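You operate a simulated robot arm through the tools that you are given. There is no shell and no other tool. Be economical: measure what you need, move in short steps, check, and stop when the job is done.

You run a simulated robot arm. Do the job below in one go: nothing can be reset, and whatever is moved stays where it is left.

JOB
Check in both returned films: lock and shelve the complete one, the other goes to QUERY unlocked.
Fine: they stand in the returns rack; use the book reader.

The check looks at the end state, three seconds after you hand in, the way a careful person would. Anything else that was tipped, shoved, dropped, spilled or broken makes it a failure.

ROBOT AND FRAMES
A 7-joint arm with a two-finger parallel gripper, fixed in place. Base frame: the origin is at the foot of the arm, x ahead of it, y to its left, z up. Lengths are in mm, angles in rad, forces in N, time in s.
Its first joint turns from -1.152 to 1.152 rad. Payload 1.57 kg.
Tool frame: the origin (TCP) lies between the finger pads and is the grasp point; the fingertips stand 30 mm ahead of it; z points along the fingers, y is the line along which they close. The gripper opens to 110 mm. The fingers are 24 mm wide and 12 mm thick; the gripper's body (48 by 112 mm) begins 78 mm behind the TCP.
Orientation is told as [roll, pitch, yaw] about the base's x, y, z axes, in that order, counted from this pose: with the fingers straight down and closing along the base's y, the tool's x points along the base's -x, its y along +y and its z along -z.

CONTROLS
- The arm moves only by the tool nudge_tool. Its argument "steps" is a list of rows, each a list of 3 entries, a list of its own where there are three numbers: the opening, from 0 (shut) to 1 (fully open), then the shift along the tool's x, y, z in mm, then the turn, a rotation vector about the tool's x, y, z in rad. In form: [[fingers, [dx, dy, dz], [ax, ay, az]], ...]. A call has 1 to 8 rows; each row is the pose to reach, as a shift and turn from the pose commanded when the call began, along the tool's axes at that moment. Rows are played at 5 a second. More than 50 mm and 0.15 rad between two rows, or a gripper value outside its range, and nothing of the call is played. A pose out of reach is approached as far as the arm can. The call stops where the force on the tool passes 40 N (or 10 N more than at its start, if that is more) or the arm is blocked; 0.2 s more then pass. The fingers move at their own pace (about 108 mm/s each) and stop on an object; they squeeze with about 41 N. The grip force told is the motor's: it shows also when the fingers shut on nothing. Time passes only in rows, and 0.2 s behind the last, so rows that repeat a pose let the fingers close. The reply holds the time, the measured pose of the TCP, the force on the tool along the base axes, the opening and the grip force, in the units named above and with some noise.
- Cameras (640 x 400 px; columns grow to the right, rows downward): "scene" is fixed at [170, -393.7, 1410.5]; the picture's right is [0.73, -0.68, 0.00], its down [-0.35, -0.37, -0.86] and it looks along [0.59, 0.63, -0.51] (base axes); focal length 284 px, centre (320, 200). "wrist" rides on the gripper at [70, 16, -141] in the tool frame; the picture's right is [-0.23, 0.97, 0.00], its down [-0.86, -0.20, -0.48] and it looks along [-0.47, -0.11, 0.88] (tool axes); focal length 222 px, centre (320, 200). There is no depth. A picture from a camera that has moved, and an enlarged one, comes with that camera's place and axes in the base frame and with its lens.
- capture(camera): a new picture of that camera. It takes no simulated time.
- zoom(camera, box): a new picture of the part [left, top, right, bottom] of that camera's present view, enlarged. It takes no simulated time.
- sign_off(): hands the job in; it is judged then, once.

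Go step by step. Nothing tells you positions but the pictures and the camera data: compare them with the known pose of the tool, close in by small moves and look again before you grip or let go. The budget is 120 turns and 64 pictures, counting those below and the enlarged ones. Unless the task says otherwise, let go and move clear before handing in, and close with one line.

The tools are called after "Request:" as a command line: name --argument value ..., lists and objects as JSON in quotes. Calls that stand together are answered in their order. nudge_tool: Moves the arm, as the interface text tells. Its arguments: {"type":"object","properties":{"steps":{"type":"array","items":{"type":"array"}}},"required":["steps"]} The other tools are called the same way: capture (camera) takes a picture; zoom (camera, box) takes an enlarged picture of a part of a camera's view; sign_off () hands the job in.

At the start:

```text
time: 0.0
eef_pos: [408.9, -34.7, 1280.8]
tcp_rot: [-0.001, -0.001, 0.0]
ft_force: [-0.1, 0.2, 0.7]
grip_width: 110.0
finger_force: 0.0
```

scene: 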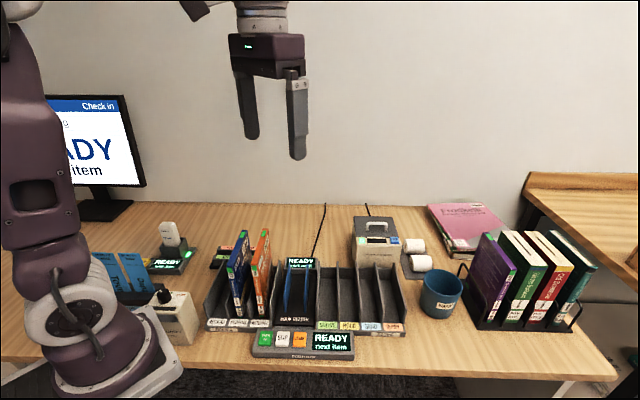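
wrist: 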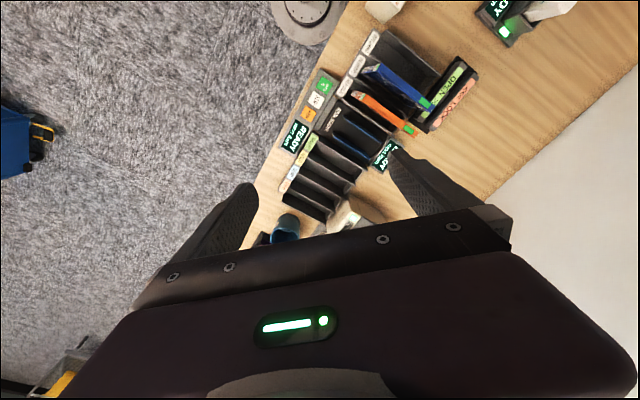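

I see a returns rack holding a blue and an orange film, a reader slot, shelf slots, and a keypad. I'll zoom in to read the labels first.

Request:
zoom --camera "scene" --box '[190, 220, 420, 364]'

Request:
zoom --camera "scene" --box '[80, 200, 240, 360]'

Request:
zoom --camera "wrist" --box '[260, 10, 500, 240]'

```text
2.78 times, centred on (305, 292) of scene
camera zoom: at [170.0, -393.7, 1410.5], right [0.73, -0.68, 0.0], down [-0.35, -0.37, -0.86], along [0.59, 0.63, -0.51], focal length 788 px, centre (362, -56)
```

zoom: 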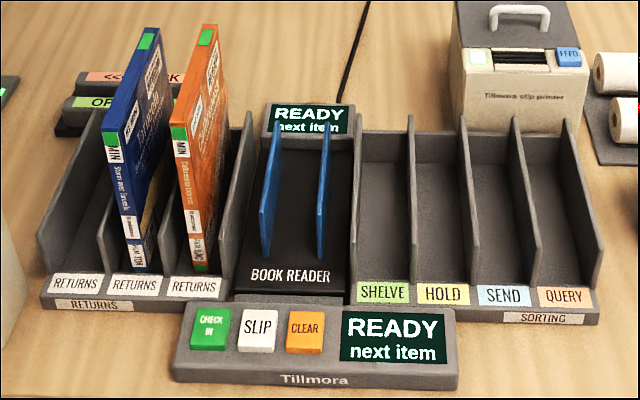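

```text
2.50 times, centred on (160, 280) of scene
camera zoom: at [170.0, -393.7, 1410.5], right [0.73, -0.68, 0.0], down [-0.35, -0.37, -0.86], along [0.59, 0.63, -0.51], focal length 709 px, centre (720, 0)
```

zoom: 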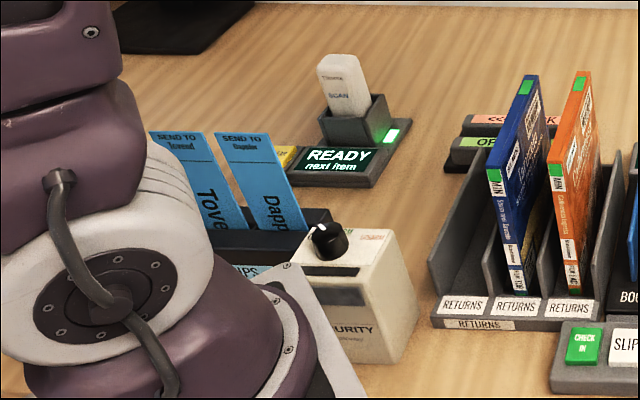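

```text
1.74 times, centred on (380, 125) of wrist
camera zoom: at [338.5, -19.4, 1421.8], right [0.23, 0.97, 0.0], down [0.86, -0.2, 0.48], along [0.47, -0.11, -0.88], focal length 386 px, centre (216, 330)
```

zoom: 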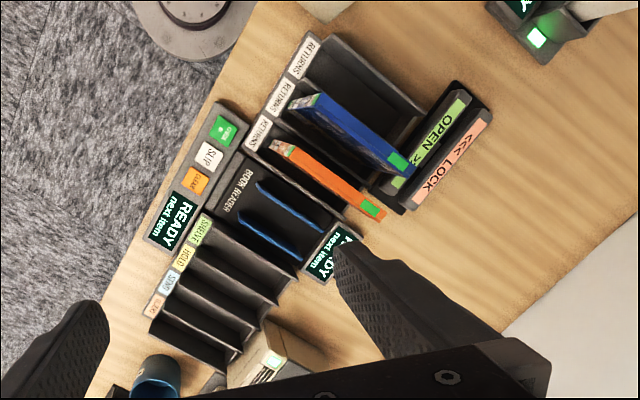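

The reachable items triangulate to roughly z≈780–810 in this frame, not 94, so I'll trust the pictures. I'll look closer at the lock device, the security box and the film spines.

Request:
zoom --camera "scene" --box '[205, 225, 295, 281]'

Request:
zoom --camera "scene" --box '[220, 265, 284, 305]'

Request:
zoom --camera "scene" --box '[100, 270, 212, 350]'

Request:
nudge_tool --steps '[[1, [40, 0, 40], [0, 0, 0]], [1, [80, 0, 80], [0, 0, 0]], [1, [80, 0, 120], [0, 0, 0]]]'

Request:
capture --camera "wrist"

```text
7.11 times, centred on (250, 253) of scene
camera zoom: at [170.0, -393.7, 1410.5], right [0.73, -0.68, 0.0], down [-0.35, -0.37, -0.86], along [0.59, 0.63, -0.51], focal length 2017 px, centre (818, -177)
```

zoom: 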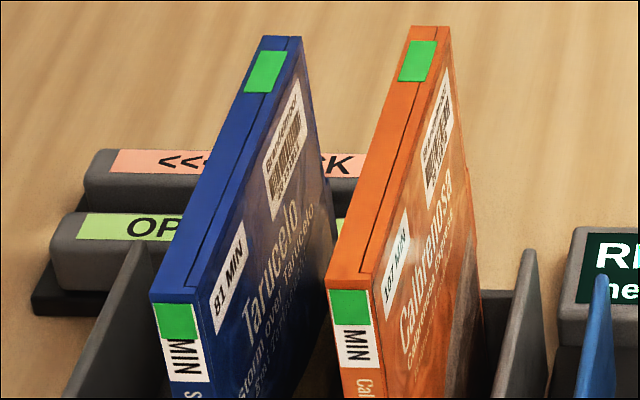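

```text
10.00 times, centred on (252, 285) of scene
camera zoom: at [170.0, -393.7, 1410.5], right [0.73, -0.68, 0.0], down [-0.35, -0.37, -0.86], along [0.59, 0.63, -0.51], focal length 2836 px, centre (1000, -650)
```

zoom: 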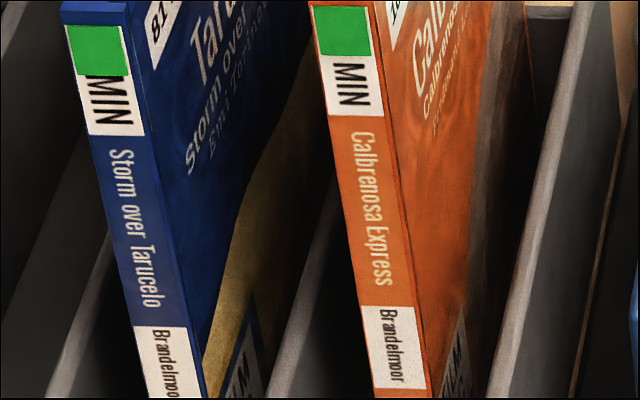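

```text
5.00 times, centred on (156, 310) of scene
camera zoom: at [170.0, -393.7, 1410.5], right [0.73, -0.68, 0.0], down [-0.35, -0.37, -0.86], along [0.59, 0.63, -0.51], focal length 1418 px, centre (1140, -350)
```

zoom: 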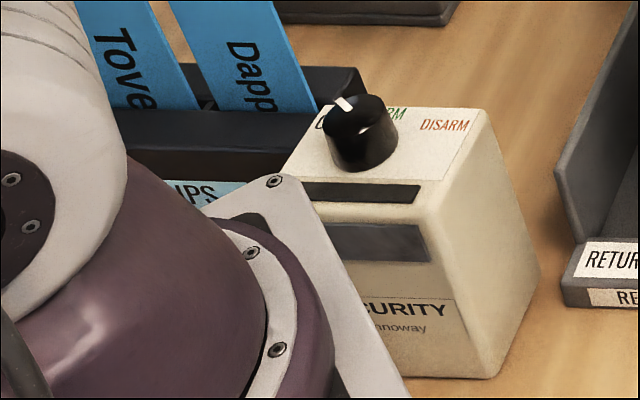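

```text
refused: row 1 steps farther than a row can; nothing moved
```

```text
55 pictures are left
camera wrist: at [338.5, -19.4, 1421.8], right [0.23, 0.97, 0.0], down [0.86, -0.2, 0.48], along [0.47, -0.11, -0.88], focal length 222 px, centre (320, 200)
```

wrist: 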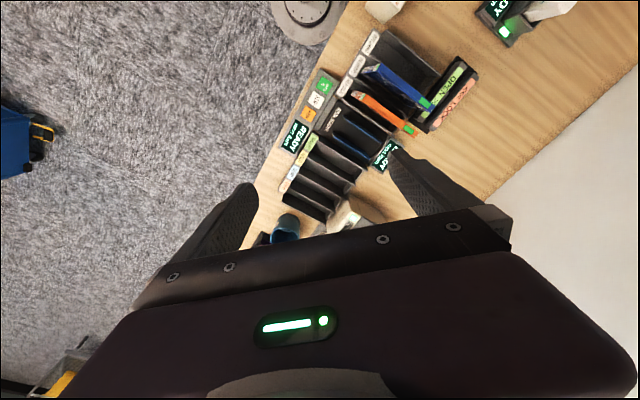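

I see green tags on both films and an OPEN/LOCK rail device behind the returns rack. I'll move the wrist camera there for a closer look, staying well above the film tops.

Request:
nudge_tool --steps '[[1, [-3, 36, 25], [0, 0, 0]], [1, [-6, 72, 50], [0, 0, 0]], [1, [-8, 107, 75], [0, 0, 0]], [1, [-10, 143, 100], [0, 0, 0]], [1, [-13, 178, 125], [0, 0, 0]], [1, [-16, 214, 150], [0, 0, 0]], [1, [-18, 250, 175], [0, 0, 0]], [1, [-21, 285, 200], [0, 0, 0]]]'

Request:
capture --camera "wrist"

```text
time: 1.8
eef_pos: [427.2, 249.8, 1079.8]
tcp_rot: [0.001, 0.0, 0.002]
ft_force: [-0.1, 0.2, -0.5]
grip_width: 109.9
finger_force: 0.0
```

```text
54 pictures are left
camera wrist: at [358.1, 265.2, 1220.7], right [0.23, 0.97, 0.0], down [0.85, -0.2, 0.48], along [0.47, -0.11, -0.88], focal length 222 px, centre (320, 200)
```

wrist: 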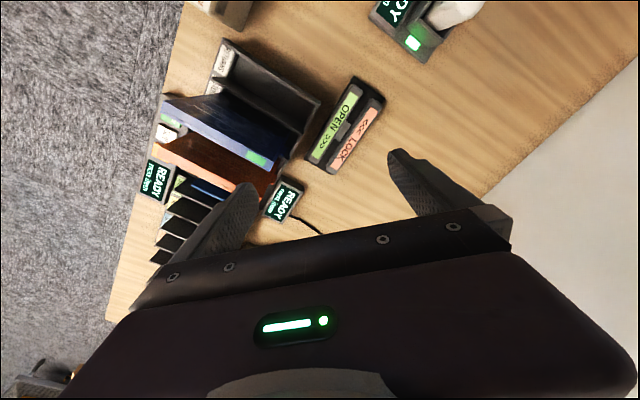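

Request:
zoom --camera "wrist" --box '[130, 20, 402, 190]'

Request:
zoom --camera "wrist" --box '[295, 65, 391, 185]'

Request:
capture --camera "scene"

```text
2.35 times, centred on (266, 105) of wrist
camera zoom: at [358.1, 265.2, 1220.7], right [0.23, 0.97, 0.0], down [0.85, -0.2, 0.48], along [0.47, -0.11, -0.88], focal length 523 px, centre (447, 424)
```

zoom: 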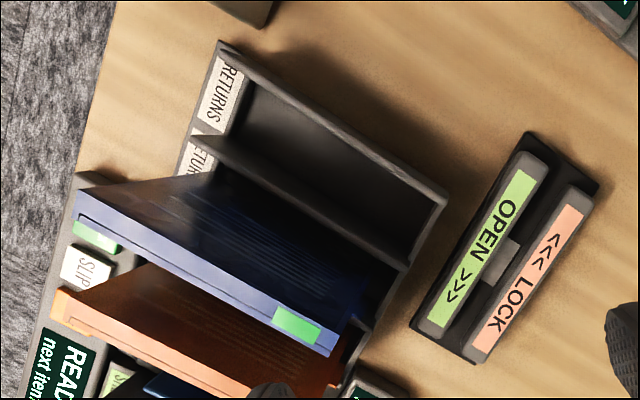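

```text
3.33 times, centred on (343, 125) of wrist
camera zoom: at [358.1, 265.2, 1220.7], right [0.23, 0.97, 0.0], down [0.85, -0.2, 0.48], along [0.47, -0.11, -0.88], focal length 740 px, centre (243, 450)
```

zoom: 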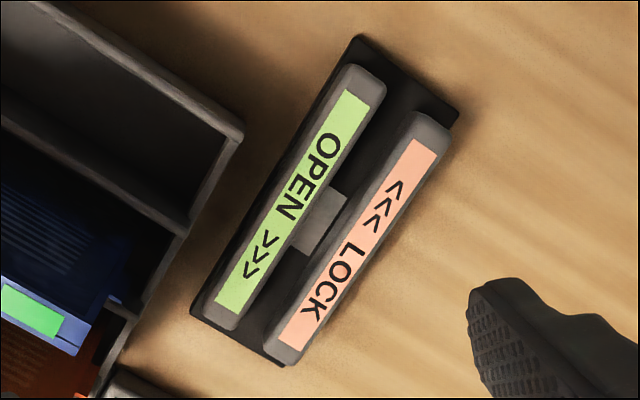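

```text
51 pictures are left
```

scene: 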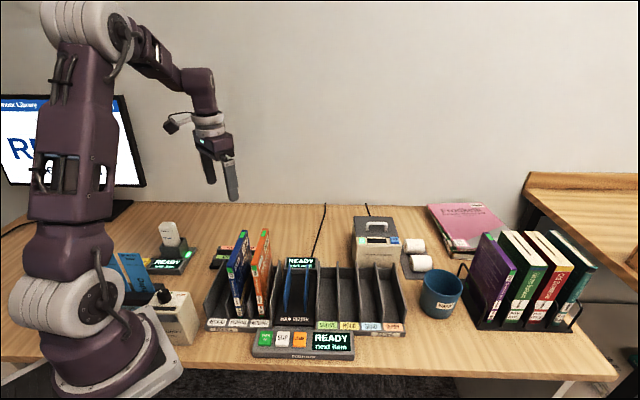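

The device has a groove with a magnet block, and the LOCK arrows point toward -x+y (left in the scene). Film tops are near z≈957 with the orange centred near (435,105), so I'll turn the tool about 45° above it and check alignment.

Request:
nudge_tool --steps '[[0.42, [-1, -24, 0], [0, 0, -0.131]], [0.42, [-3, -48, 0], [0, 0, -0.262]], [0.42, [-4, -72, 0], [0, 0, -0.393]], [0.42, [-5, -97, 0], [0, 0, -0.524]], [0.42, [-7, -121, 0], [0, 0, -0.655]], [0.42, [-8, -145, 0], [0, 0, -0.785]], [0.42, [-8, -145, 30], [0, 0, -0.785]]]'

Request:
capture --camera "wrist"

```text
time: 3.4
eef_pos: [437.6, 104.2, 1048.8]
tcp_rot: [0.001, -0.001, 0.786]
ft_force: [0.0, -0.1, -0.8]
grip_width: 46.2
finger_force: 0.1
```

```text
50 pictures are left
camera wrist: at [375.6, 67.2, 1190.3], right [-0.53, 0.85, 0.0], down [0.74, 0.46, 0.48], along [0.41, 0.25, -0.88], focal length 222 px, centre (320, 200)
```

wrist: 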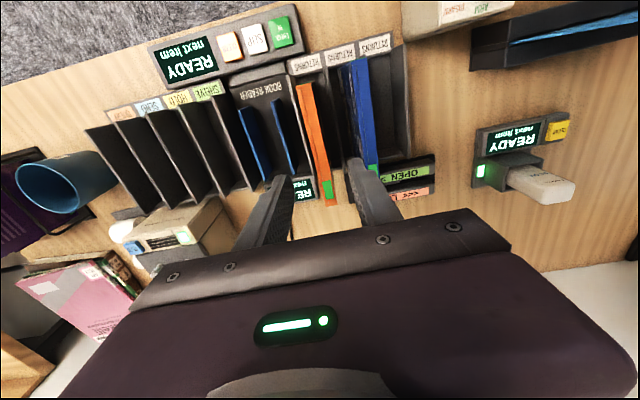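

The film is nearly centred between the fingers. I'll zoom in to check the fine offset.

Request:
zoom --camera "wrist" --box '[240, 70, 432, 215]'

```text
2.76 times, centred on (336, 142) of wrist
camera zoom: at [375.6, 67.2, 1190.3], right [-0.53, 0.85, 0.0], down [0.74, 0.46, 0.48], along [0.41, 0.25, -0.88], focal length 613 px, centre (276, 359)
```

zoom: 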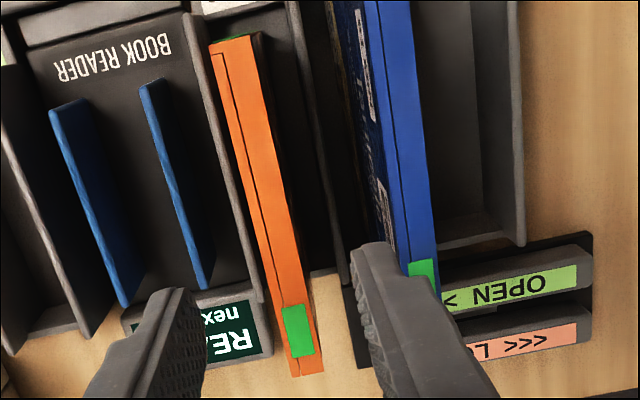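

The tool is centred on the orange film within a few mm. I'll descend to about 27 mm below its top and grip it.

Request:
nudge_tool --steps '[[0.42, [2, 0, 40], [0, 0, 0]], [0.42, [2, 0, 80], [0, 0, 0]], [0.42, [2, 0, 118], [0, 0, 0]], [0.42, [2, 0, 118], [0, 0, 0]], [0, [2, 0, 118], [0, 0, 0]], [0, [2, 0, 118], [0, 0, 0]], [0, [2, 0, 118], [0, 0, 0]]]'

Request:
zoom --camera "scene" --box '[190, 170, 350, 330]'

```text
time: 5.0
eef_pos: [435.7, 103.3, 933.5]
tcp_rot: [0.0, 0.0, 0.784]
ft_force: [-0.2, 0.2, 0.3]
grip_width: 13.6
finger_force: 30.4
```

```text
2.50 times, centred on (270, 250) of scene
camera zoom: at [170.0, -393.7, 1410.5], right [0.73, -0.68, 0.0], down [-0.35, -0.37, -0.86], along [0.59, 0.63, -0.51], focal length 709 px, centre (445, 75)
```

zoom: 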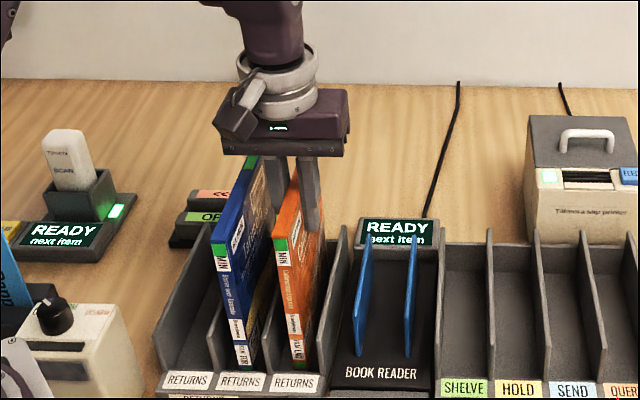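

Film gripped (13.6 mm thick). I'll lift it straight up and carry it 80 mm along the row, above the reader.

Request:
nudge_tool --steps '[[0, [0, 0, -30], [0, 0, 0]], [0, [0, 0, -70], [0, 0, 0]], [0, [0, 0, -110], [0, 0, 0]], [0, [0, 0, -135], [0, 0, 0]], [0, [0, -40, -135], [0, 0, 0]], [0, [0, -80, -135], [0, 0, 0]], [0, [0, -80, -135], [0, 0, 0]]]'

Request:
zoom --camera "scene" --box '[200, 150, 400, 350]'

Request:
zoom --camera "wrist" --box '[220, 30, 412, 175]'

```text
time: 6.6
eef_pos: [491.8, 45.6, 1068.0]
tcp_rot: [0.002, 0.001, 0.784]
ft_force: [0.6, 0.0, -0.3]
grip_width: 13.2
finger_force: 30.5
```

```text
2.00 times, centred on (300, 250) of scene
camera zoom: at [170.0, -393.7, 1410.5], right [0.73, -0.68, 0.0], down [-0.35, -0.37, -0.86], along [0.59, 0.63, -0.51], focal length 567 px, centre (360, 100)
```

zoom: 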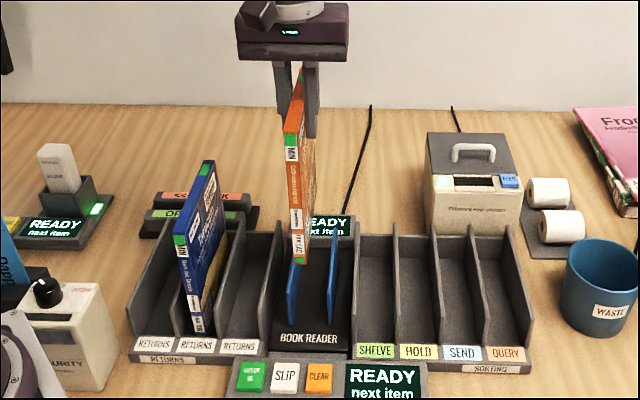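

```text
2.76 times, centred on (316, 102) of wrist
camera zoom: at [430.9, 9.2, 1208.9], right [-0.53, 0.85, 0.0], down [0.75, 0.46, 0.48], along [0.41, 0.25, -0.88], focal length 613 px, centre (331, 469)
```

zoom: 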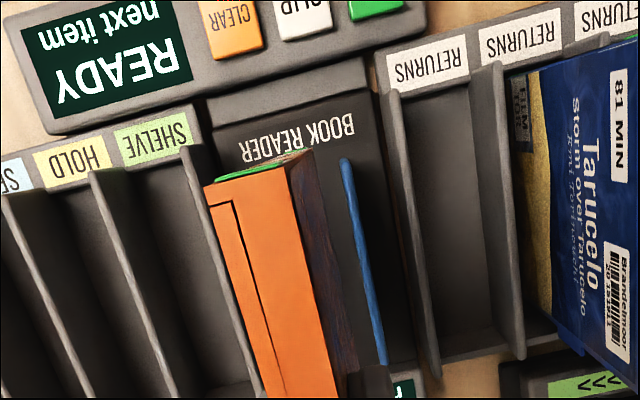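

The film hangs centred over the reader slot and its bottom edge is near z≈905. I'll lower most of the way, then in small steps until contact.

Request:
nudge_tool --steps '[[0, [0, 0, 40], [0, 0, 0]], [0, [0, 0, 80], [0, 0, 0]], [0, [0, 0, 100], [0, 0, 0]], [0, [0, 0, 107], [0, 0, 0]], [0, [0, 0, 113], [0, 0, 0]], [0, [0, 0, 113], [0, 0, 0]]]'

Request:
capture --camera "scene"

```text
time: 8.0
eef_pos: [491.2, 46.3, 953.7]
tcp_rot: [0.001, 0.0, 0.785]
ft_force: [0.1, 0.5, -0.3]
grip_width: 13.7
finger_force: 30.4
```

```text
45 pictures are left
```

scene: 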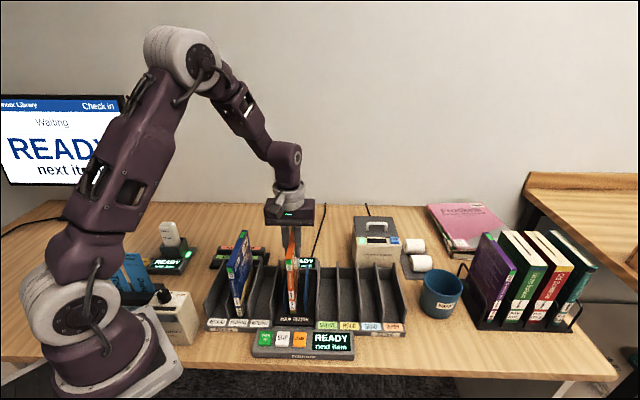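

Bottom should be ~20 mm above the floor of the rack; I'll keep lowering in small steps until the force rises.

Request:
nudge_tool --steps '[[0, [0, 0, 3], [0, 0, 0]], [0, [0, 0, 6], [0, 0, 0]], [0, [0, 0, 9], [0, 0, 0]], [0, [0, 0, 12], [0, 0, 0]], [0, [0, 0, 14], [0, 0, 0]]]'

Request:
zoom --camera "scene" --box '[210, 210, 370, 370]'

```text
time: 9.2
eef_pos: [492.4, 45.4, 940.1]
tcp_rot: [-0.002, 0.0, 0.785]
ft_force: [0.4, 1.5, -0.4]
grip_width: 13.5
finger_force: 30.1
```

```text
2.50 times, centred on (290, 290) of scene
camera zoom: at [170.0, -393.7, 1410.5], right [0.73, -0.68, 0.0], down [-0.35, -0.37, -0.86], along [0.59, 0.63, -0.51], focal length 709 px, centre (395, -25)
```

zoom: 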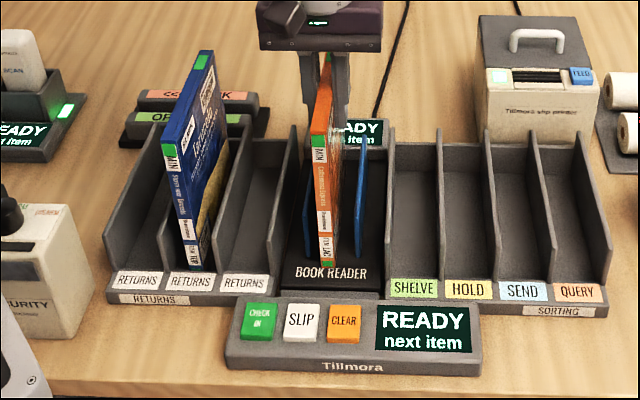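

Request:
nudge_tool --steps '[[0, [0, 0, 2], [0, 0, 0]], [0, [0, 0, 4], [0, 0, 0]], [0, [0, 0, 6], [0, 0, 0]], [0, [0, 0, 8], [0, 0, 0]]]'

Request:
zoom --camera "scene" --box '[210, 210, 370, 370]'

```text
time: 10.2
eef_pos: [491.9, 46.3, 933.1]
tcp_rot: [-0.002, -0.001, 0.786]
ft_force: [-0.3, -2.0, 28.1]
grip_width: 13.9
finger_force: 30.8
```

```text
2.50 times, centred on (290, 290) of scene
camera zoom: at [169.6, -393.8, 1410.5], right [0.73, -0.68, 0.0], down [-0.35, -0.37, -0.86], along [0.59, 0.63, -0.51], focal length 709 px, centre (395, -25)
```

zoom: 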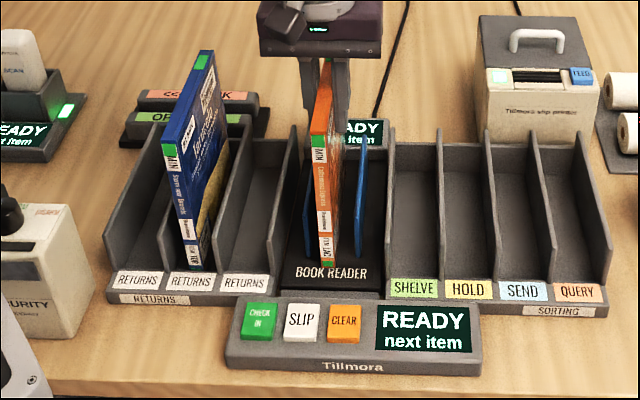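

Contact is made with the reader floor. I'll relieve the pressure, open slightly so the film can stand, and check the display.

Request:
nudge_tool --steps '[[0, [0, 0, -2], [0, 0, 0]], [0, [0, 0, -2], [0, 0, 0]], [0.2, [0, 0, -2], [0, 0, 0]], [0.3, [0, 0, -2], [0, 0, 0]], [0.3, [0, 0, -2], [0, 0, 0]], [0.3, [0, 0, -2], [0, 0, 0]]]'

Request:
capture --camera "scene"

```text
time: 11.6
eef_pos: [491.7, 45.5, 934.8]
tcp_rot: [0.002, 0.0, 0.784]
ft_force: [-0.5, 0.5, 0.2]
grip_width: 32.8
finger_force: 0.1
```

```text
42 pictures are left
```

scene: 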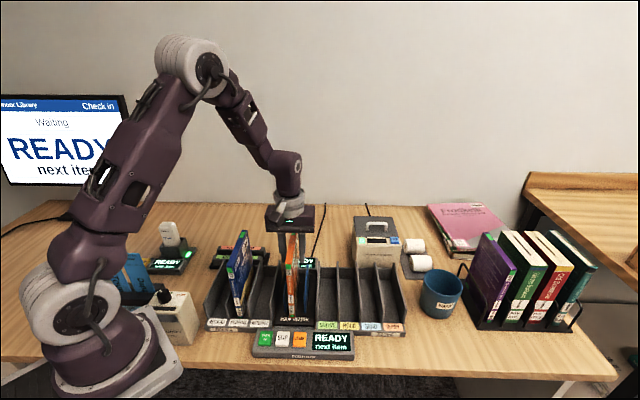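

The film stands in the reader but the display still says READY, so CHECK IN must be pressed. I'll raise the arm, close the fingers and go above the green button at about (355,-11).

Request:
nudge_tool --steps '[[0.3, [0, 0, -40], [0, 0, 0]], [0.3, [0, 0, -80], [0, 0, 0]], [0.3, [0, 0, -105], [0, 0, 0]], [0, [46, 19, -105], [0, 0, 0]], [0, [92, 38, -105], [0, 0, 0]], [0, [137, 57, -105], [0, 0, 0]], [0, [137, 57, -60], [0, 0, 0]], [0, [137, 57, -15], [0, 0, 0]]]'

Request:
capture --camera "wrist"

Request:
zoom --camera "scene" --box '[210, 210, 370, 370]'

```text
time: 13.4
eef_pos: [357.2, -10.7, 948.7]
tcp_rot: [-0.002, -0.001, 0.785]
ft_force: [-0.3, 0.4, 0.3]
grip_width: 0.1
finger_force: 21.0
```

```text
41 pictures are left
camera wrist: at [295.3, -47.5, 1090.2], right [-0.53, 0.85, 0.0], down [0.75, 0.46, 0.48], along [0.41, 0.25, -0.88], focal length 222 px, centre (320, 200)
```

wrist: 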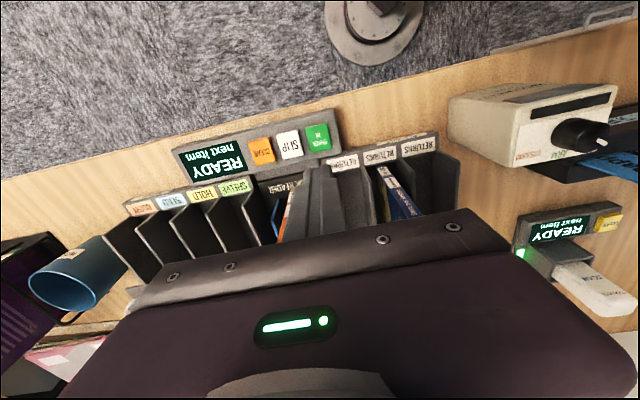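

```text
2.50 times, centred on (290, 290) of scene
camera zoom: at [170.0, -393.7, 1410.5], right [0.73, -0.68, 0.0], down [-0.35, -0.37, -0.86], along [0.59, 0.63, -0.51], focal length 709 px, centre (395, -25)
```

zoom: 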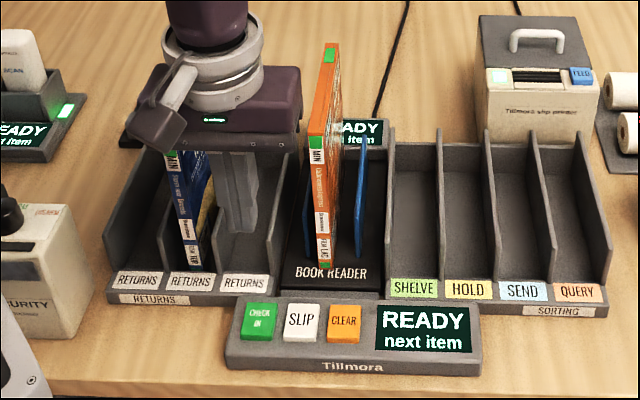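

Fingers are aligned over CHECK IN. I'll lower and press gently.

Request:
nudge_tool --steps '[[0, [4, -1, 45], [0, 0, 0]], [0, [4, -1, 90], [0, 0, 0]], [0, [4, -1, 102], [0, 0, 0]], [0, [4, -1, 106], [0, 0, 0]], [0, [4, -1, 110], [0, 0, 0]], [0, [4, -1, 114], [0, 0, 0]]]'

Request:
capture --camera "scene"

```text
time: 14.8
eef_pos: [353.9, -14.9, 835.8]
tcp_rot: [0.001, 0.0, 0.785]
ft_force: [-0.8, 0.3, -0.3]
grip_width: 0.0
finger_force: 21.4
```

```text
39 pictures are left
```

scene: 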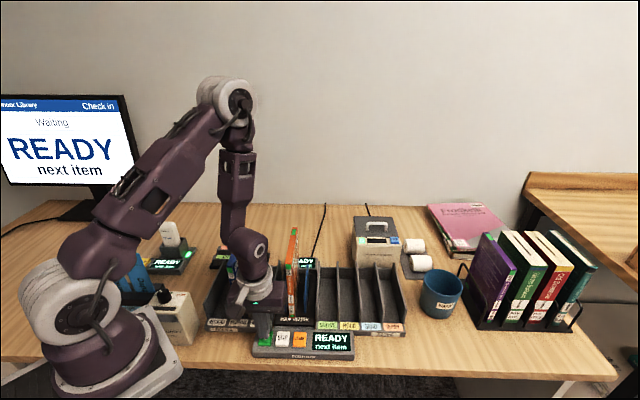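

Request:
nudge_tool --steps '[[0, [0, 0, 3], [0, 0, 0]], [0, [0, 0, 6], [0, 0, 0]], [0, [0, 0, 9], [0, 0, 0]], [0, [0, 0, 12], [0, 0, 0]], [0, [0, 0, 14], [0, 0, 0]], [0, [0, 0, 16], [0, 0, 0]], [0, [0, 0, 18], [0, 0, 0]], [0, [0, 0, 20], [0, 0, 0]]]'

Request:
capture --camera "scene"

```text
time: 16.6
eef_pos: [353.0, -14.0, 817.3]
tcp_rot: [0.0, 0.0, 0.783]
ft_force: [1.2, -0.8, 17.2]
grip_width: 0.0
finger_force: 21.7
```

```text
38 pictures are left
```

scene: 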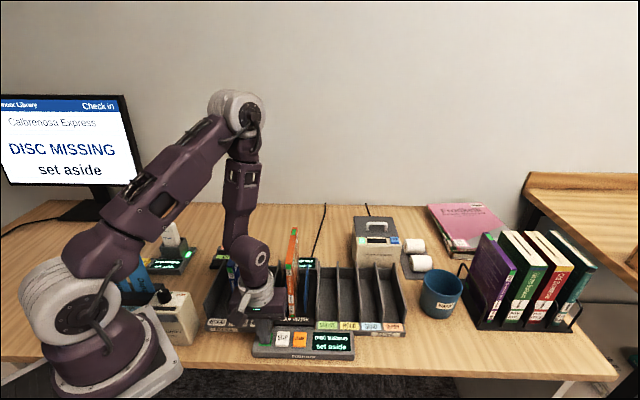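

The monitor reads "Calbrenosa Express – DISC MISSING – set aside", so the orange film goes to QUERY unlocked. QUERY lies far out, so I'll raise and test the reach with an empty hand first.

Request:
nudge_tool --steps '[[0, [0, 0, -45], [0, 0, 0]], [0, [0, 0, -90], [0, 0, 0]], [0, [0, 0, -135], [0, 0, 0]], [0, [0, 0, -180], [0, 0, 0]], [0.3, [0, 0, -225], [0, 0, 0]], [0.3, [0, 0, -225], [0, 0, 0]]]'

Request:
nudge_tool --steps '[[0.3, [-18, -38, 0], [0, 0, 0]], [0.3, [-35, -76, 0], [0, 0, 0]], [0.3, [-53, -113, 0], [0, 0, 0]], [0.3, [-71, -151, 0], [0, 0, 0]], [0.3, [-88, -189, 0], [0, 0, 0]], [0.3, [-106, -226, 0], [0, 0, 0]], [0.3, [-123, -264, 0], [0, 0, 0]], [0.3, [-141, -301, 0], [0, 0, 0]]]'

Request:
capture --camera "wrist"

Request:
capture --camera "scene"

```text
time: 18.0
eef_pos: [351.0, -14.8, 1041.3]
tcp_rot: [0.0, 0.0, 0.786]
ft_force: [0.6, 0.3, 0.1]
grip_width: 32.8
finger_force: 0.0
```

```text
time: 19.8
eef_pos: [659.3, -118.0, 1041.0]
tcp_rot: [0.0, 0.011, 0.818]
ft_force: [0.1, 0.5, 0.6]
grip_width: 32.9
finger_force: 0.0
out of reach, approached as far as the arm can: row 8
```

```text
37 pictures are left
camera wrist: at [600.9, -155.8, 1182.7], right [-0.56, 0.83, 0.0], down [0.73, 0.49, 0.47], along [0.39, 0.26, -0.88], focal length 222 px, centre (320, 200)
```

wrist: 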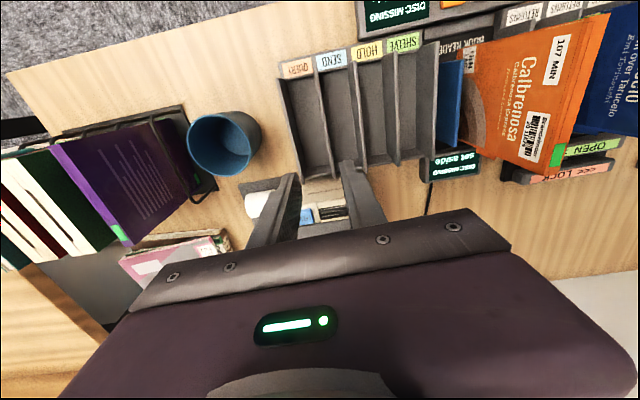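

```text
36 pictures are left
```

scene: 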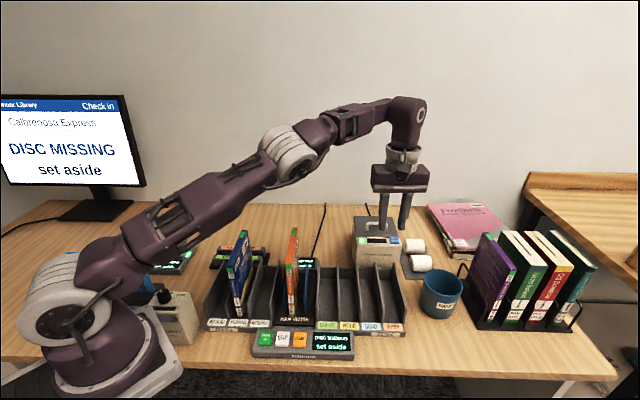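

Reach at this height is about 669 mm, which suffices if I grip the film a bit toward its front. I'll zoom in on the QUERY slot to locate it.

Request:
zoom --camera "wrist" --box '[260, 30, 452, 175]'

```text
2.76 times, centred on (356, 102) of wrist
camera zoom: at [600.9, -155.8, 1182.7], right [-0.56, 0.83, 0.0], down [0.73, 0.49, 0.47], along [0.39, 0.26, -0.88], focal length 613 px, centre (221, 469)
```

zoom: 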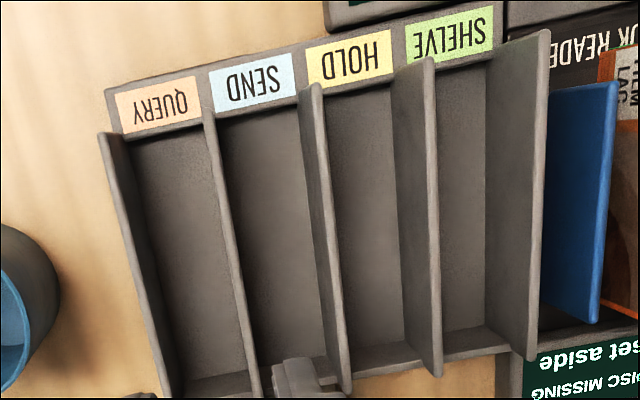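

The QUERY slot centre is located at about (665,-134). I'll go back to the orange film and grip it about 28 mm toward its front edge.

Request:
nudge_tool --steps '[[0.42, [5, 41, 0], [0, 0, 0]], [0.42, [10, 82, 0], [0, 0, 0]], [0.42, [15, 123, 0], [0, 0, 0]], [0.42, [20, 164, 0], [0, 0, 0]], [0.42, [25, 205, 0], [0, 0, 0]], [0.42, [29, 245, 0], [0, 0, 0]], [0.42, [29, 245, 0], [0, 0, 0]]]'

Request:
zoom --camera "wrist" --box '[240, 70, 432, 215]'

```text
time: 21.4
eef_pos: [472.1, 26.4, 1041.7]
tcp_rot: [0.001, -0.001, 0.783]
ft_force: [-0.3, 0.0, 0.2]
grip_width: 46.0
finger_force: 0.0
```

```text
2.76 times, centred on (336, 142) of wrist
camera zoom: at [411.7, -11.2, 1182.9], right [-0.53, 0.85, 0.0], down [0.75, 0.46, 0.48], along [0.41, 0.25, -0.88], focal length 613 px, centre (276, 359)
```

zoom: 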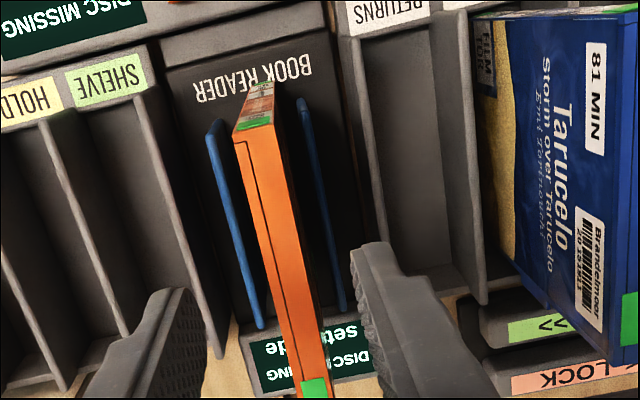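

Request:
nudge_tool --steps '[[0.42, [0, 1, 40], [0, 0, 0]], [0.42, [0, 1, 80], [0, 0, 0]], [0.42, [0, 1, 108], [0, 0, 0]], [0.42, [0, 1, 108], [0, 0, 0]], [0, [0, 1, 108], [0, 0, 0]], [0, [0, 1, 108], [0, 0, 0]], [0, [0, 1, 108], [0, 0, 0]]]'

Request:
nudge_tool --steps '[[0, [0, 0, -35], [0, 0, 0]], [0, [0, 0, -75], [0, 0, 0]], [0, [0, 0, -110], [0, 0, 0]], [0, [0, 0, -110], [0, 0, 0]]]'

Request:
capture --camera "scene"

```text
time: 23.0
eef_pos: [469.7, 25.5, 934.4]
tcp_rot: [0.0, 0.001, 0.786]
ft_force: [0.1, -0.9, 0.2]
grip_width: 14.0
finger_force: 30.5
```

```text
time: 24.0
eef_pos: [467.6, 27.0, 1046.3]
tcp_rot: [0.0, 0.0, 0.786]
ft_force: [-0.4, 0.4, -1.1]
grip_width: 14.1
finger_force: 30.3
```

```text
33 pictures are left
```

scene: 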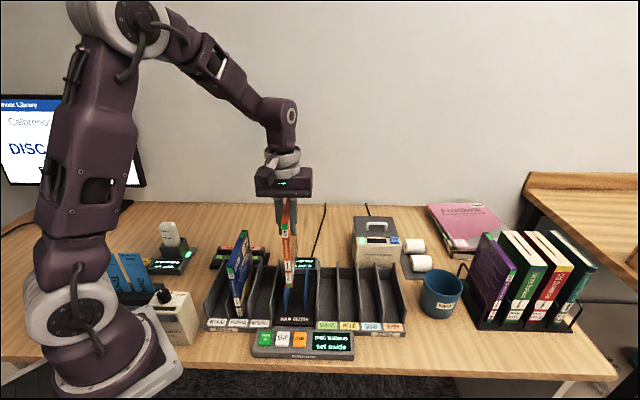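

Film lifted. I'll raise it slightly more and carry it along the row over the QUERY slot.

Request:
nudge_tool --steps '[[0, [0, 0, -20], [0, 0, 0]], [0, [0, -42, -20], [0, 0, 0]], [0, [0, -84, -20], [0, 0, 0]], [0, [1, -126, -20], [0, 0, 0]], [0, [1, -168, -20], [0, 0, 0]], [0, [2, -210, -15], [0, 0, 0]], [0, [2, -253, -10], [0, 0, 0]], [0, [2, -253, -10], [0, 0, 0]]]'

Request:
zoom --camera "scene" --box '[280, 160, 440, 350]'

Request:
zoom --camera "wrist" --box '[220, 30, 412, 175]'

```text
time: 25.8
eef_pos: [646.3, -154.4, 1053.4]
tcp_rot: [0.003, 0.002, 0.783]
ft_force: [0.3, 0.7, -0.8]
grip_width: 14.1
finger_force: 30.1
```

```text
2.11 times, centred on (360, 255) of scene
camera zoom: at [170.0, -393.7, 1410.5], right [0.73, -0.68, 0.0], down [-0.35, -0.37, -0.86], along [0.59, 0.63, -0.51], focal length 597 px, centre (236, 84)
```

zoom: 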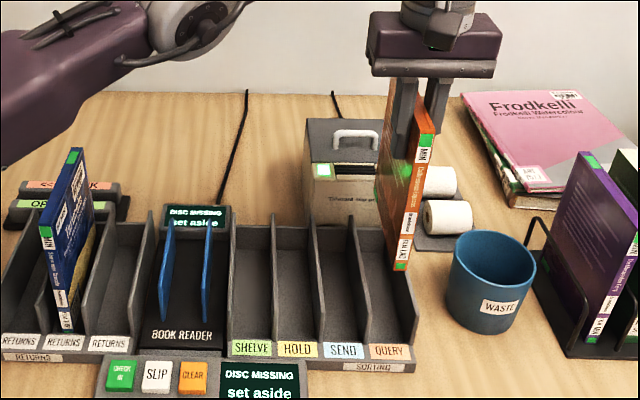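

```text
2.76 times, centred on (316, 102) of wrist
camera zoom: at [587.2, -191.8, 1193.5], right [-0.53, 0.85, 0.0], down [0.75, 0.46, 0.48], along [0.4, 0.25, -0.88], focal length 613 px, centre (331, 469)
```

zoom: 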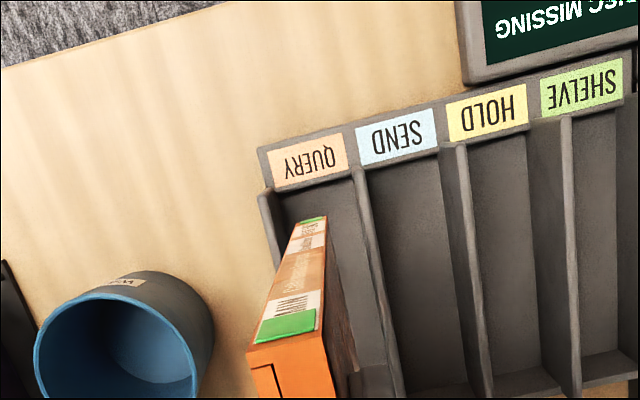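

The film is centred over QUERY. I'll lower into the slot, with slow final steps to detect contact.

Request:
nudge_tool --steps '[[0, [0, 0, 25], [0, 0, 0]], [0, [0, 0, 50], [0, 0, 0]], [0, [0, 0, 75], [0, 0, 0]], [0, [0, 0, 95], [0, 0, 0]], [0, [0, 0, 108], [0, 0, 0]], [0, [0, 0, 112], [0, 0, 0]], [0, [0, 0, 115], [0, 0, 0]]]'

Request:
zoom --camera "scene" --box '[310, 210, 438, 338]'

```text
time: 27.4
eef_pos: [648.3, -154.1, 938.1]
tcp_rot: [0.0, 0.0, 0.786]
ft_force: [-0.4, -0.1, -0.4]
grip_width: 14.1
finger_force: 30.5
```

```text
3.12 times, centred on (374, 274) of scene
camera zoom: at [170.1, -393.7, 1410.5], right [0.73, -0.68, 0.0], down [-0.35, -0.37, -0.86], along [0.59, 0.63, -0.51], focal length 886 px, centre (151, -31)
```

zoom: 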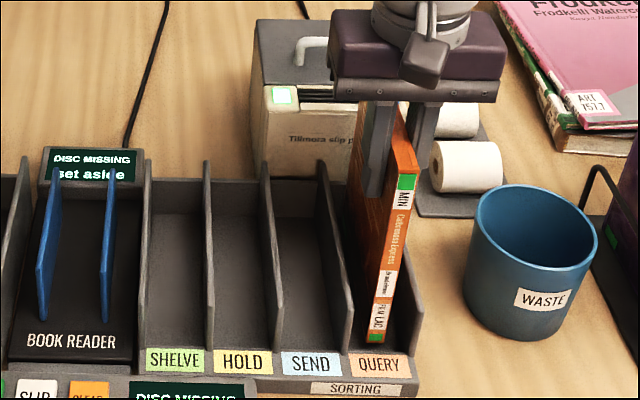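

Request:
nudge_tool --steps '[[0, [0, 0, 2], [0, 0, 0]], [0, [0, 0, 3], [0, 0, 0]], [0, [0, 0, 4], [0, 0, 0]], [0, [0, 0, 5], [0, 0, 0]], [0, [0, 0, 6], [0, 0, 0]]]'

```text
time: 28.6
eef_pos: [649.2, -154.0, 931.8]
tcp_rot: [0.001, 0.001, 0.785]
ft_force: [-0.6, 0.4, -0.2]
grip_width: 14.0
finger_force: 30.6
```

Request:
nudge_tool --steps '[[0, [0, 0, 1], [0, 0, 0]], [0, [0, 0, 2], [0, 0, 0]], [0, [0, 0, 3], [0, 0, 0]], [0, [0, 0, 4], [0, 0, 0]]]'

```text
time: 29.6
eef_pos: [649.1, -154.1, 927.4]
tcp_rot: [0.001, 0.0, 0.784]
ft_force: [-0.1, 0.6, -1.1]
grip_width: 13.8
finger_force: 30.3
```

Request:
nudge_tool --steps '[[0, [0, 0, 1], [0, 0, 0]], [0, [0, 0, 2], [0, 0, 0]], [0, [0, 0, 3], [0, 0, 0]], [0, [0, 0, 4], [0, 0, 0]], [0, [0, 0, 5], [0, 0, 0]]]'

Request:
zoom --camera "scene" --box '[310, 210, 438, 338]'

```text
time: 30.8
eef_pos: [648.9, -153.9, 924.7]
tcp_rot: [-0.004, 0.0, 0.785]
ft_force: [-3.5, -0.8, 28.0]
grip_width: 14.6
finger_force: 31.1
```

```text
3.12 times, centred on (374, 274) of scene
camera zoom: at [169.4, -393.6, 1410.6], right [0.73, -0.68, 0.0], down [-0.35, -0.37, -0.86], along [0.59, 0.63, -0.51], focal length 886 px, centre (151, -31)
```

zoom: 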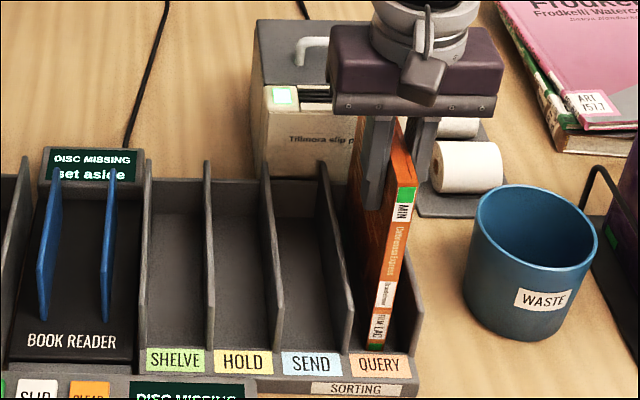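

Contact with the slot floor. I'll relieve the pressure, open, and raise clear.

Request:
nudge_tool --steps '[[0, [0, 0, -2], [0, 0, 0]], [0, [0, 0, -2], [0, 0, 0]], [0.15, [0, 0, -2], [0, 0, 0]], [0.25, [0, 0, -2], [0, 0, 0]], [0.3, [0, 0, -2], [0, 0, 0]], [0.3, [0, 0, -40], [0, 0, 0]], [0.3, [0, 0, -80], [0, 0, 0]], [0.3, [0, 0, -120], [0, 0, 0]]]'

Request:
zoom --camera "scene" --box '[310, 210, 438, 338]'

```text
time: 32.6
eef_pos: [648.7, -150.9, 1042.4]
tcp_rot: [0.001, 0.001, 0.786]
ft_force: [-0.6, 0.0, -0.2]
grip_width: 33.2
finger_force: 0.0
```

```text
3.12 times, centred on (374, 274) of scene
camera zoom: at [170.0, -393.7, 1410.5], right [0.73, -0.68, 0.0], down [-0.35, -0.37, -0.86], along [0.59, 0.63, -0.51], focal length 886 px, centre (151, -31)
```

zoom: 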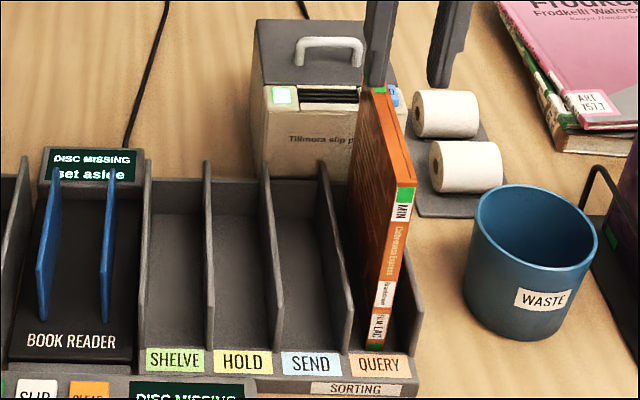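

The orange film stands upright in QUERY. Next I'll go to the blue film at about (397,140).

Request:
nudge_tool --steps '[[0.42, [-3, 48, 0], [0, 0, 0]], [0.42, [-7, 96, 0], [0, 0, 0]], [0.42, [-10, 144, 0], [0, 0, 0]], [0.42, [-14, 192, 0], [0, 0, 0]], [0.42, [-17, 240, 0], [0, 0, 0]], [0.42, [-21, 288, 0], [0, 0, 0]], [0.42, [-24, 336, 0], [0, 0, 0]], [0.42, [-28, 383, 0], [0, 0, 0]]]'

Request:
zoom --camera "wrist" --box '[240, 70, 432, 215]'

```text
time: 34.4
eef_pos: [397.0, 135.9, 1043.6]
tcp_rot: [0.0, -0.001, 0.786]
ft_force: [0.5, 1.1, -0.7]
grip_width: 46.3
finger_force: 0.0
```

```text
2.76 times, centred on (336, 142) of wrist
camera zoom: at [335.8, 98.5, 1184.6], right [-0.53, 0.85, 0.0], down [0.75, 0.46, 0.48], along [0.41, 0.25, -0.88], focal length 613 px, centre (276, 359)
```

zoom: 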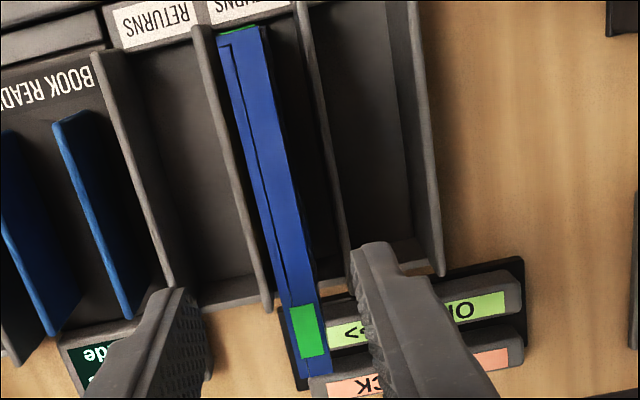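

Well aligned; I'll shift 3 mm, descend, grip and lift the blue film.

Request:
nudge_tool --steps '[[0.42, [2, 3, 40], [0, 0, 0]], [0.42, [2, 3, 80], [0, 0, 0]], [0.42, [2, 3, 110], [0, 0, 0]], [0.42, [2, 3, 110], [0, 0, 0]], [0, [2, 3, 110], [0, 0, 0]], [0, [2, 3, 110], [0, 0, 0]], [0, [2, 3, 110], [0, 0, 0]]]'

Request:
nudge_tool --steps '[[0, [0, 0, -35], [0, 0, 0]], [0, [0, 0, -75], [0, 0, 0]], [0, [0, 0, -115], [0, 0, 0]], [0, [0, 0, -135], [0, 0, 0]], [0, [0, -45, -135], [0, 0, 0]], [0, [0, -90, -135], [0, 0, 0]], [0, [0, -134, -135], [0, 0, 0]], [0, [0, -134, -135], [0, 0, 0]]]'

Request:
zoom --camera "scene" --box '[190, 160, 390, 360]'

```text
time: 36.0
eef_pos: [393.8, 137.0, 935.5]
tcp_rot: [0.0, 0.0, 0.786]
ft_force: [0.6, 0.6, 0.0]
grip_width: 13.5
finger_force: 30.3
```

```text
time: 37.8
eef_pos: [490.2, 42.3, 1069.0]
tcp_rot: [0.0, 0.001, 0.786]
ft_force: [0.2, 0.4, -0.7]
grip_width: 13.6
finger_force: 30.4
```

```text
2.00 times, centred on (290, 260) of scene
camera zoom: at [170.0, -393.7, 1410.5], right [0.73, -0.68, 0.0], down [-0.35, -0.37, -0.86], along [0.59, 0.63, -0.51], focal length 567 px, centre (380, 80)
```

zoom: 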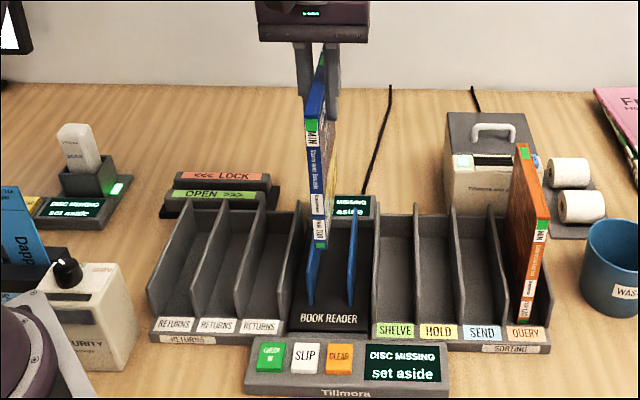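

The blue film hangs over the reader. I'll lower it to contact as before.

Request:
nudge_tool --steps '[[0, [0, 0, 40], [0, 0, 0]], [0, [0, 0, 80], [0, 0, 0]], [0, [0, 0, 110], [0, 0, 0]], [0, [0, 0, 122], [0, 0, 0]], [0, [0, 0, 126], [0, 0, 0]], [0, [0, 0, 128], [0, 0, 0]], [0, [0, 0, 130], [0, 0, 0]], [0, [0, 0, 131], [0, 0, 0]]]'

Request:
nudge_tool --steps '[[0, [0, 0, 1], [0, 0, 0]], [0, [0, 0, 2], [0, 0, 0]], [0, [0, 0, 3], [0, 0, 0]], [0, [0, 0, 4], [0, 0, 0]], [0, [0, 0, 5], [0, 0, 0]], [0, [0, 0, 6], [0, 0, 0]], [0, [0, 0, 7], [0, 0, 0]]]'

```text
time: 39.6
eef_pos: [488.3, 42.5, 936.9]
tcp_rot: [-0.001, 0.0, 0.786]
ft_force: [-1.0, 0.1, 29.1]
grip_width: 13.6
finger_force: 30.3
```

```text
time: 41.2
eef_pos: [488.8, 41.5, 930.8]
tcp_rot: [0.001, 0.001, 0.784]
ft_force: [0.6, 2.7, 27.6]
grip_width: 13.8
finger_force: 29.8
```

The film is seated on the reader floor (and slid slightly in the grip). I'll release, rise, and go above CHECK IN.

Request:
nudge_tool --steps '[[0, [0, 0, -1], [0, 0, 0]], [0.15, [0, 0, -1], [0, 0, 0]], [0.3, [0, 0, -1], [0, 0, 0]], [0.3, [0, 0, -40], [0, 0, 0]], [0.3, [0, 0, -80], [0, 0, 0]], [0.3, [0, 0, -110], [0, 0, 0]]]'

Request:
nudge_tool --steps '[[0, [45, 19, 0], [0, 0, 0]], [0, [90, 38, 0], [0, 0, 0]], [0, [135, 57, 0], [0, 0, 0]], [0, [135, 57, 45], [0, 0, 0]], [0, [135, 57, 90], [0, 0, 0]], [0, [135, 57, 135], [0, 0, 0]], [0, [135, 57, 180], [0, 0, 0]], [0, [135, 57, 200], [0, 0, 0]]]'

Request:
capture --camera "scene"

```text
time: 42.6
eef_pos: [490.0, 40.6, 1040.0]
tcp_rot: [-0.002, -0.001, 0.785]
ft_force: [-0.5, -0.5, -0.3]
grip_width: 32.9
finger_force: 0.0
```

```text
time: 44.4
eef_pos: [351.7, -13.7, 841.5]
tcp_rot: [0.0, 0.0, 0.786]
ft_force: [0.2, 1.0, -0.8]
grip_width: 0.0
finger_force: 21.6
```

```text
25 pictures are left
```

scene: 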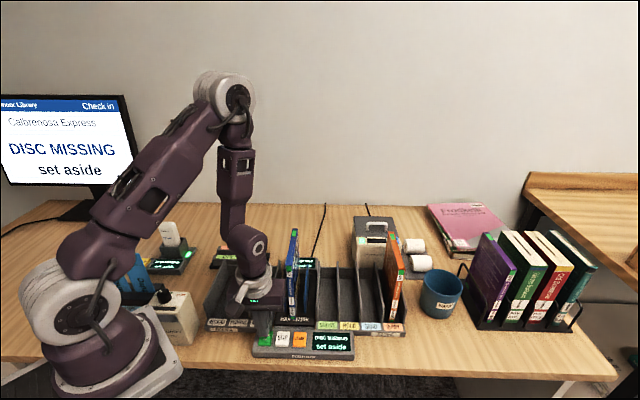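

The blue film stands in the reader. I'll press CHECK IN (contact about z=817) and read the screen.

Request:
nudge_tool --steps '[[0, [0, 0, 8], [0, 0, 0]], [0, [0, 0, 15], [0, 0, 0]], [0, [0, 0, 19], [0, 0, 0]], [0, [0, 0, 22], [0, 0, 0]], [0, [0, 0, 24], [0, 0, 0]], [0, [0, 0, 25], [0, 0, 0]]]'

Request:
capture --camera "scene"

```text
time: 45.8
eef_pos: [353.4, -13.7, 815.7]
tcp_rot: [0.0, 0.0, 0.785]
ft_force: [-3.0, 6.7, 31.6]
grip_width: 0.3
finger_force: 21.1
```

```text
24 pictures are left
```

scene: 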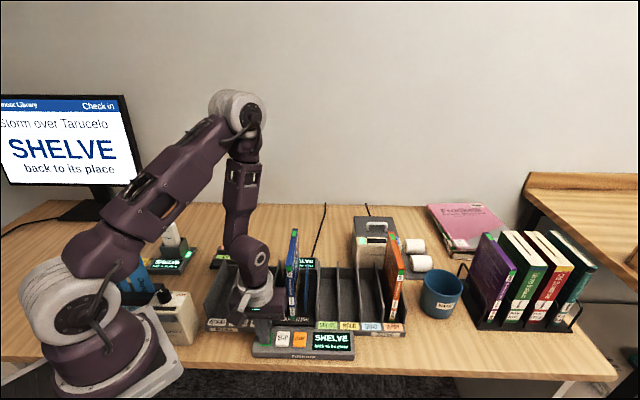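

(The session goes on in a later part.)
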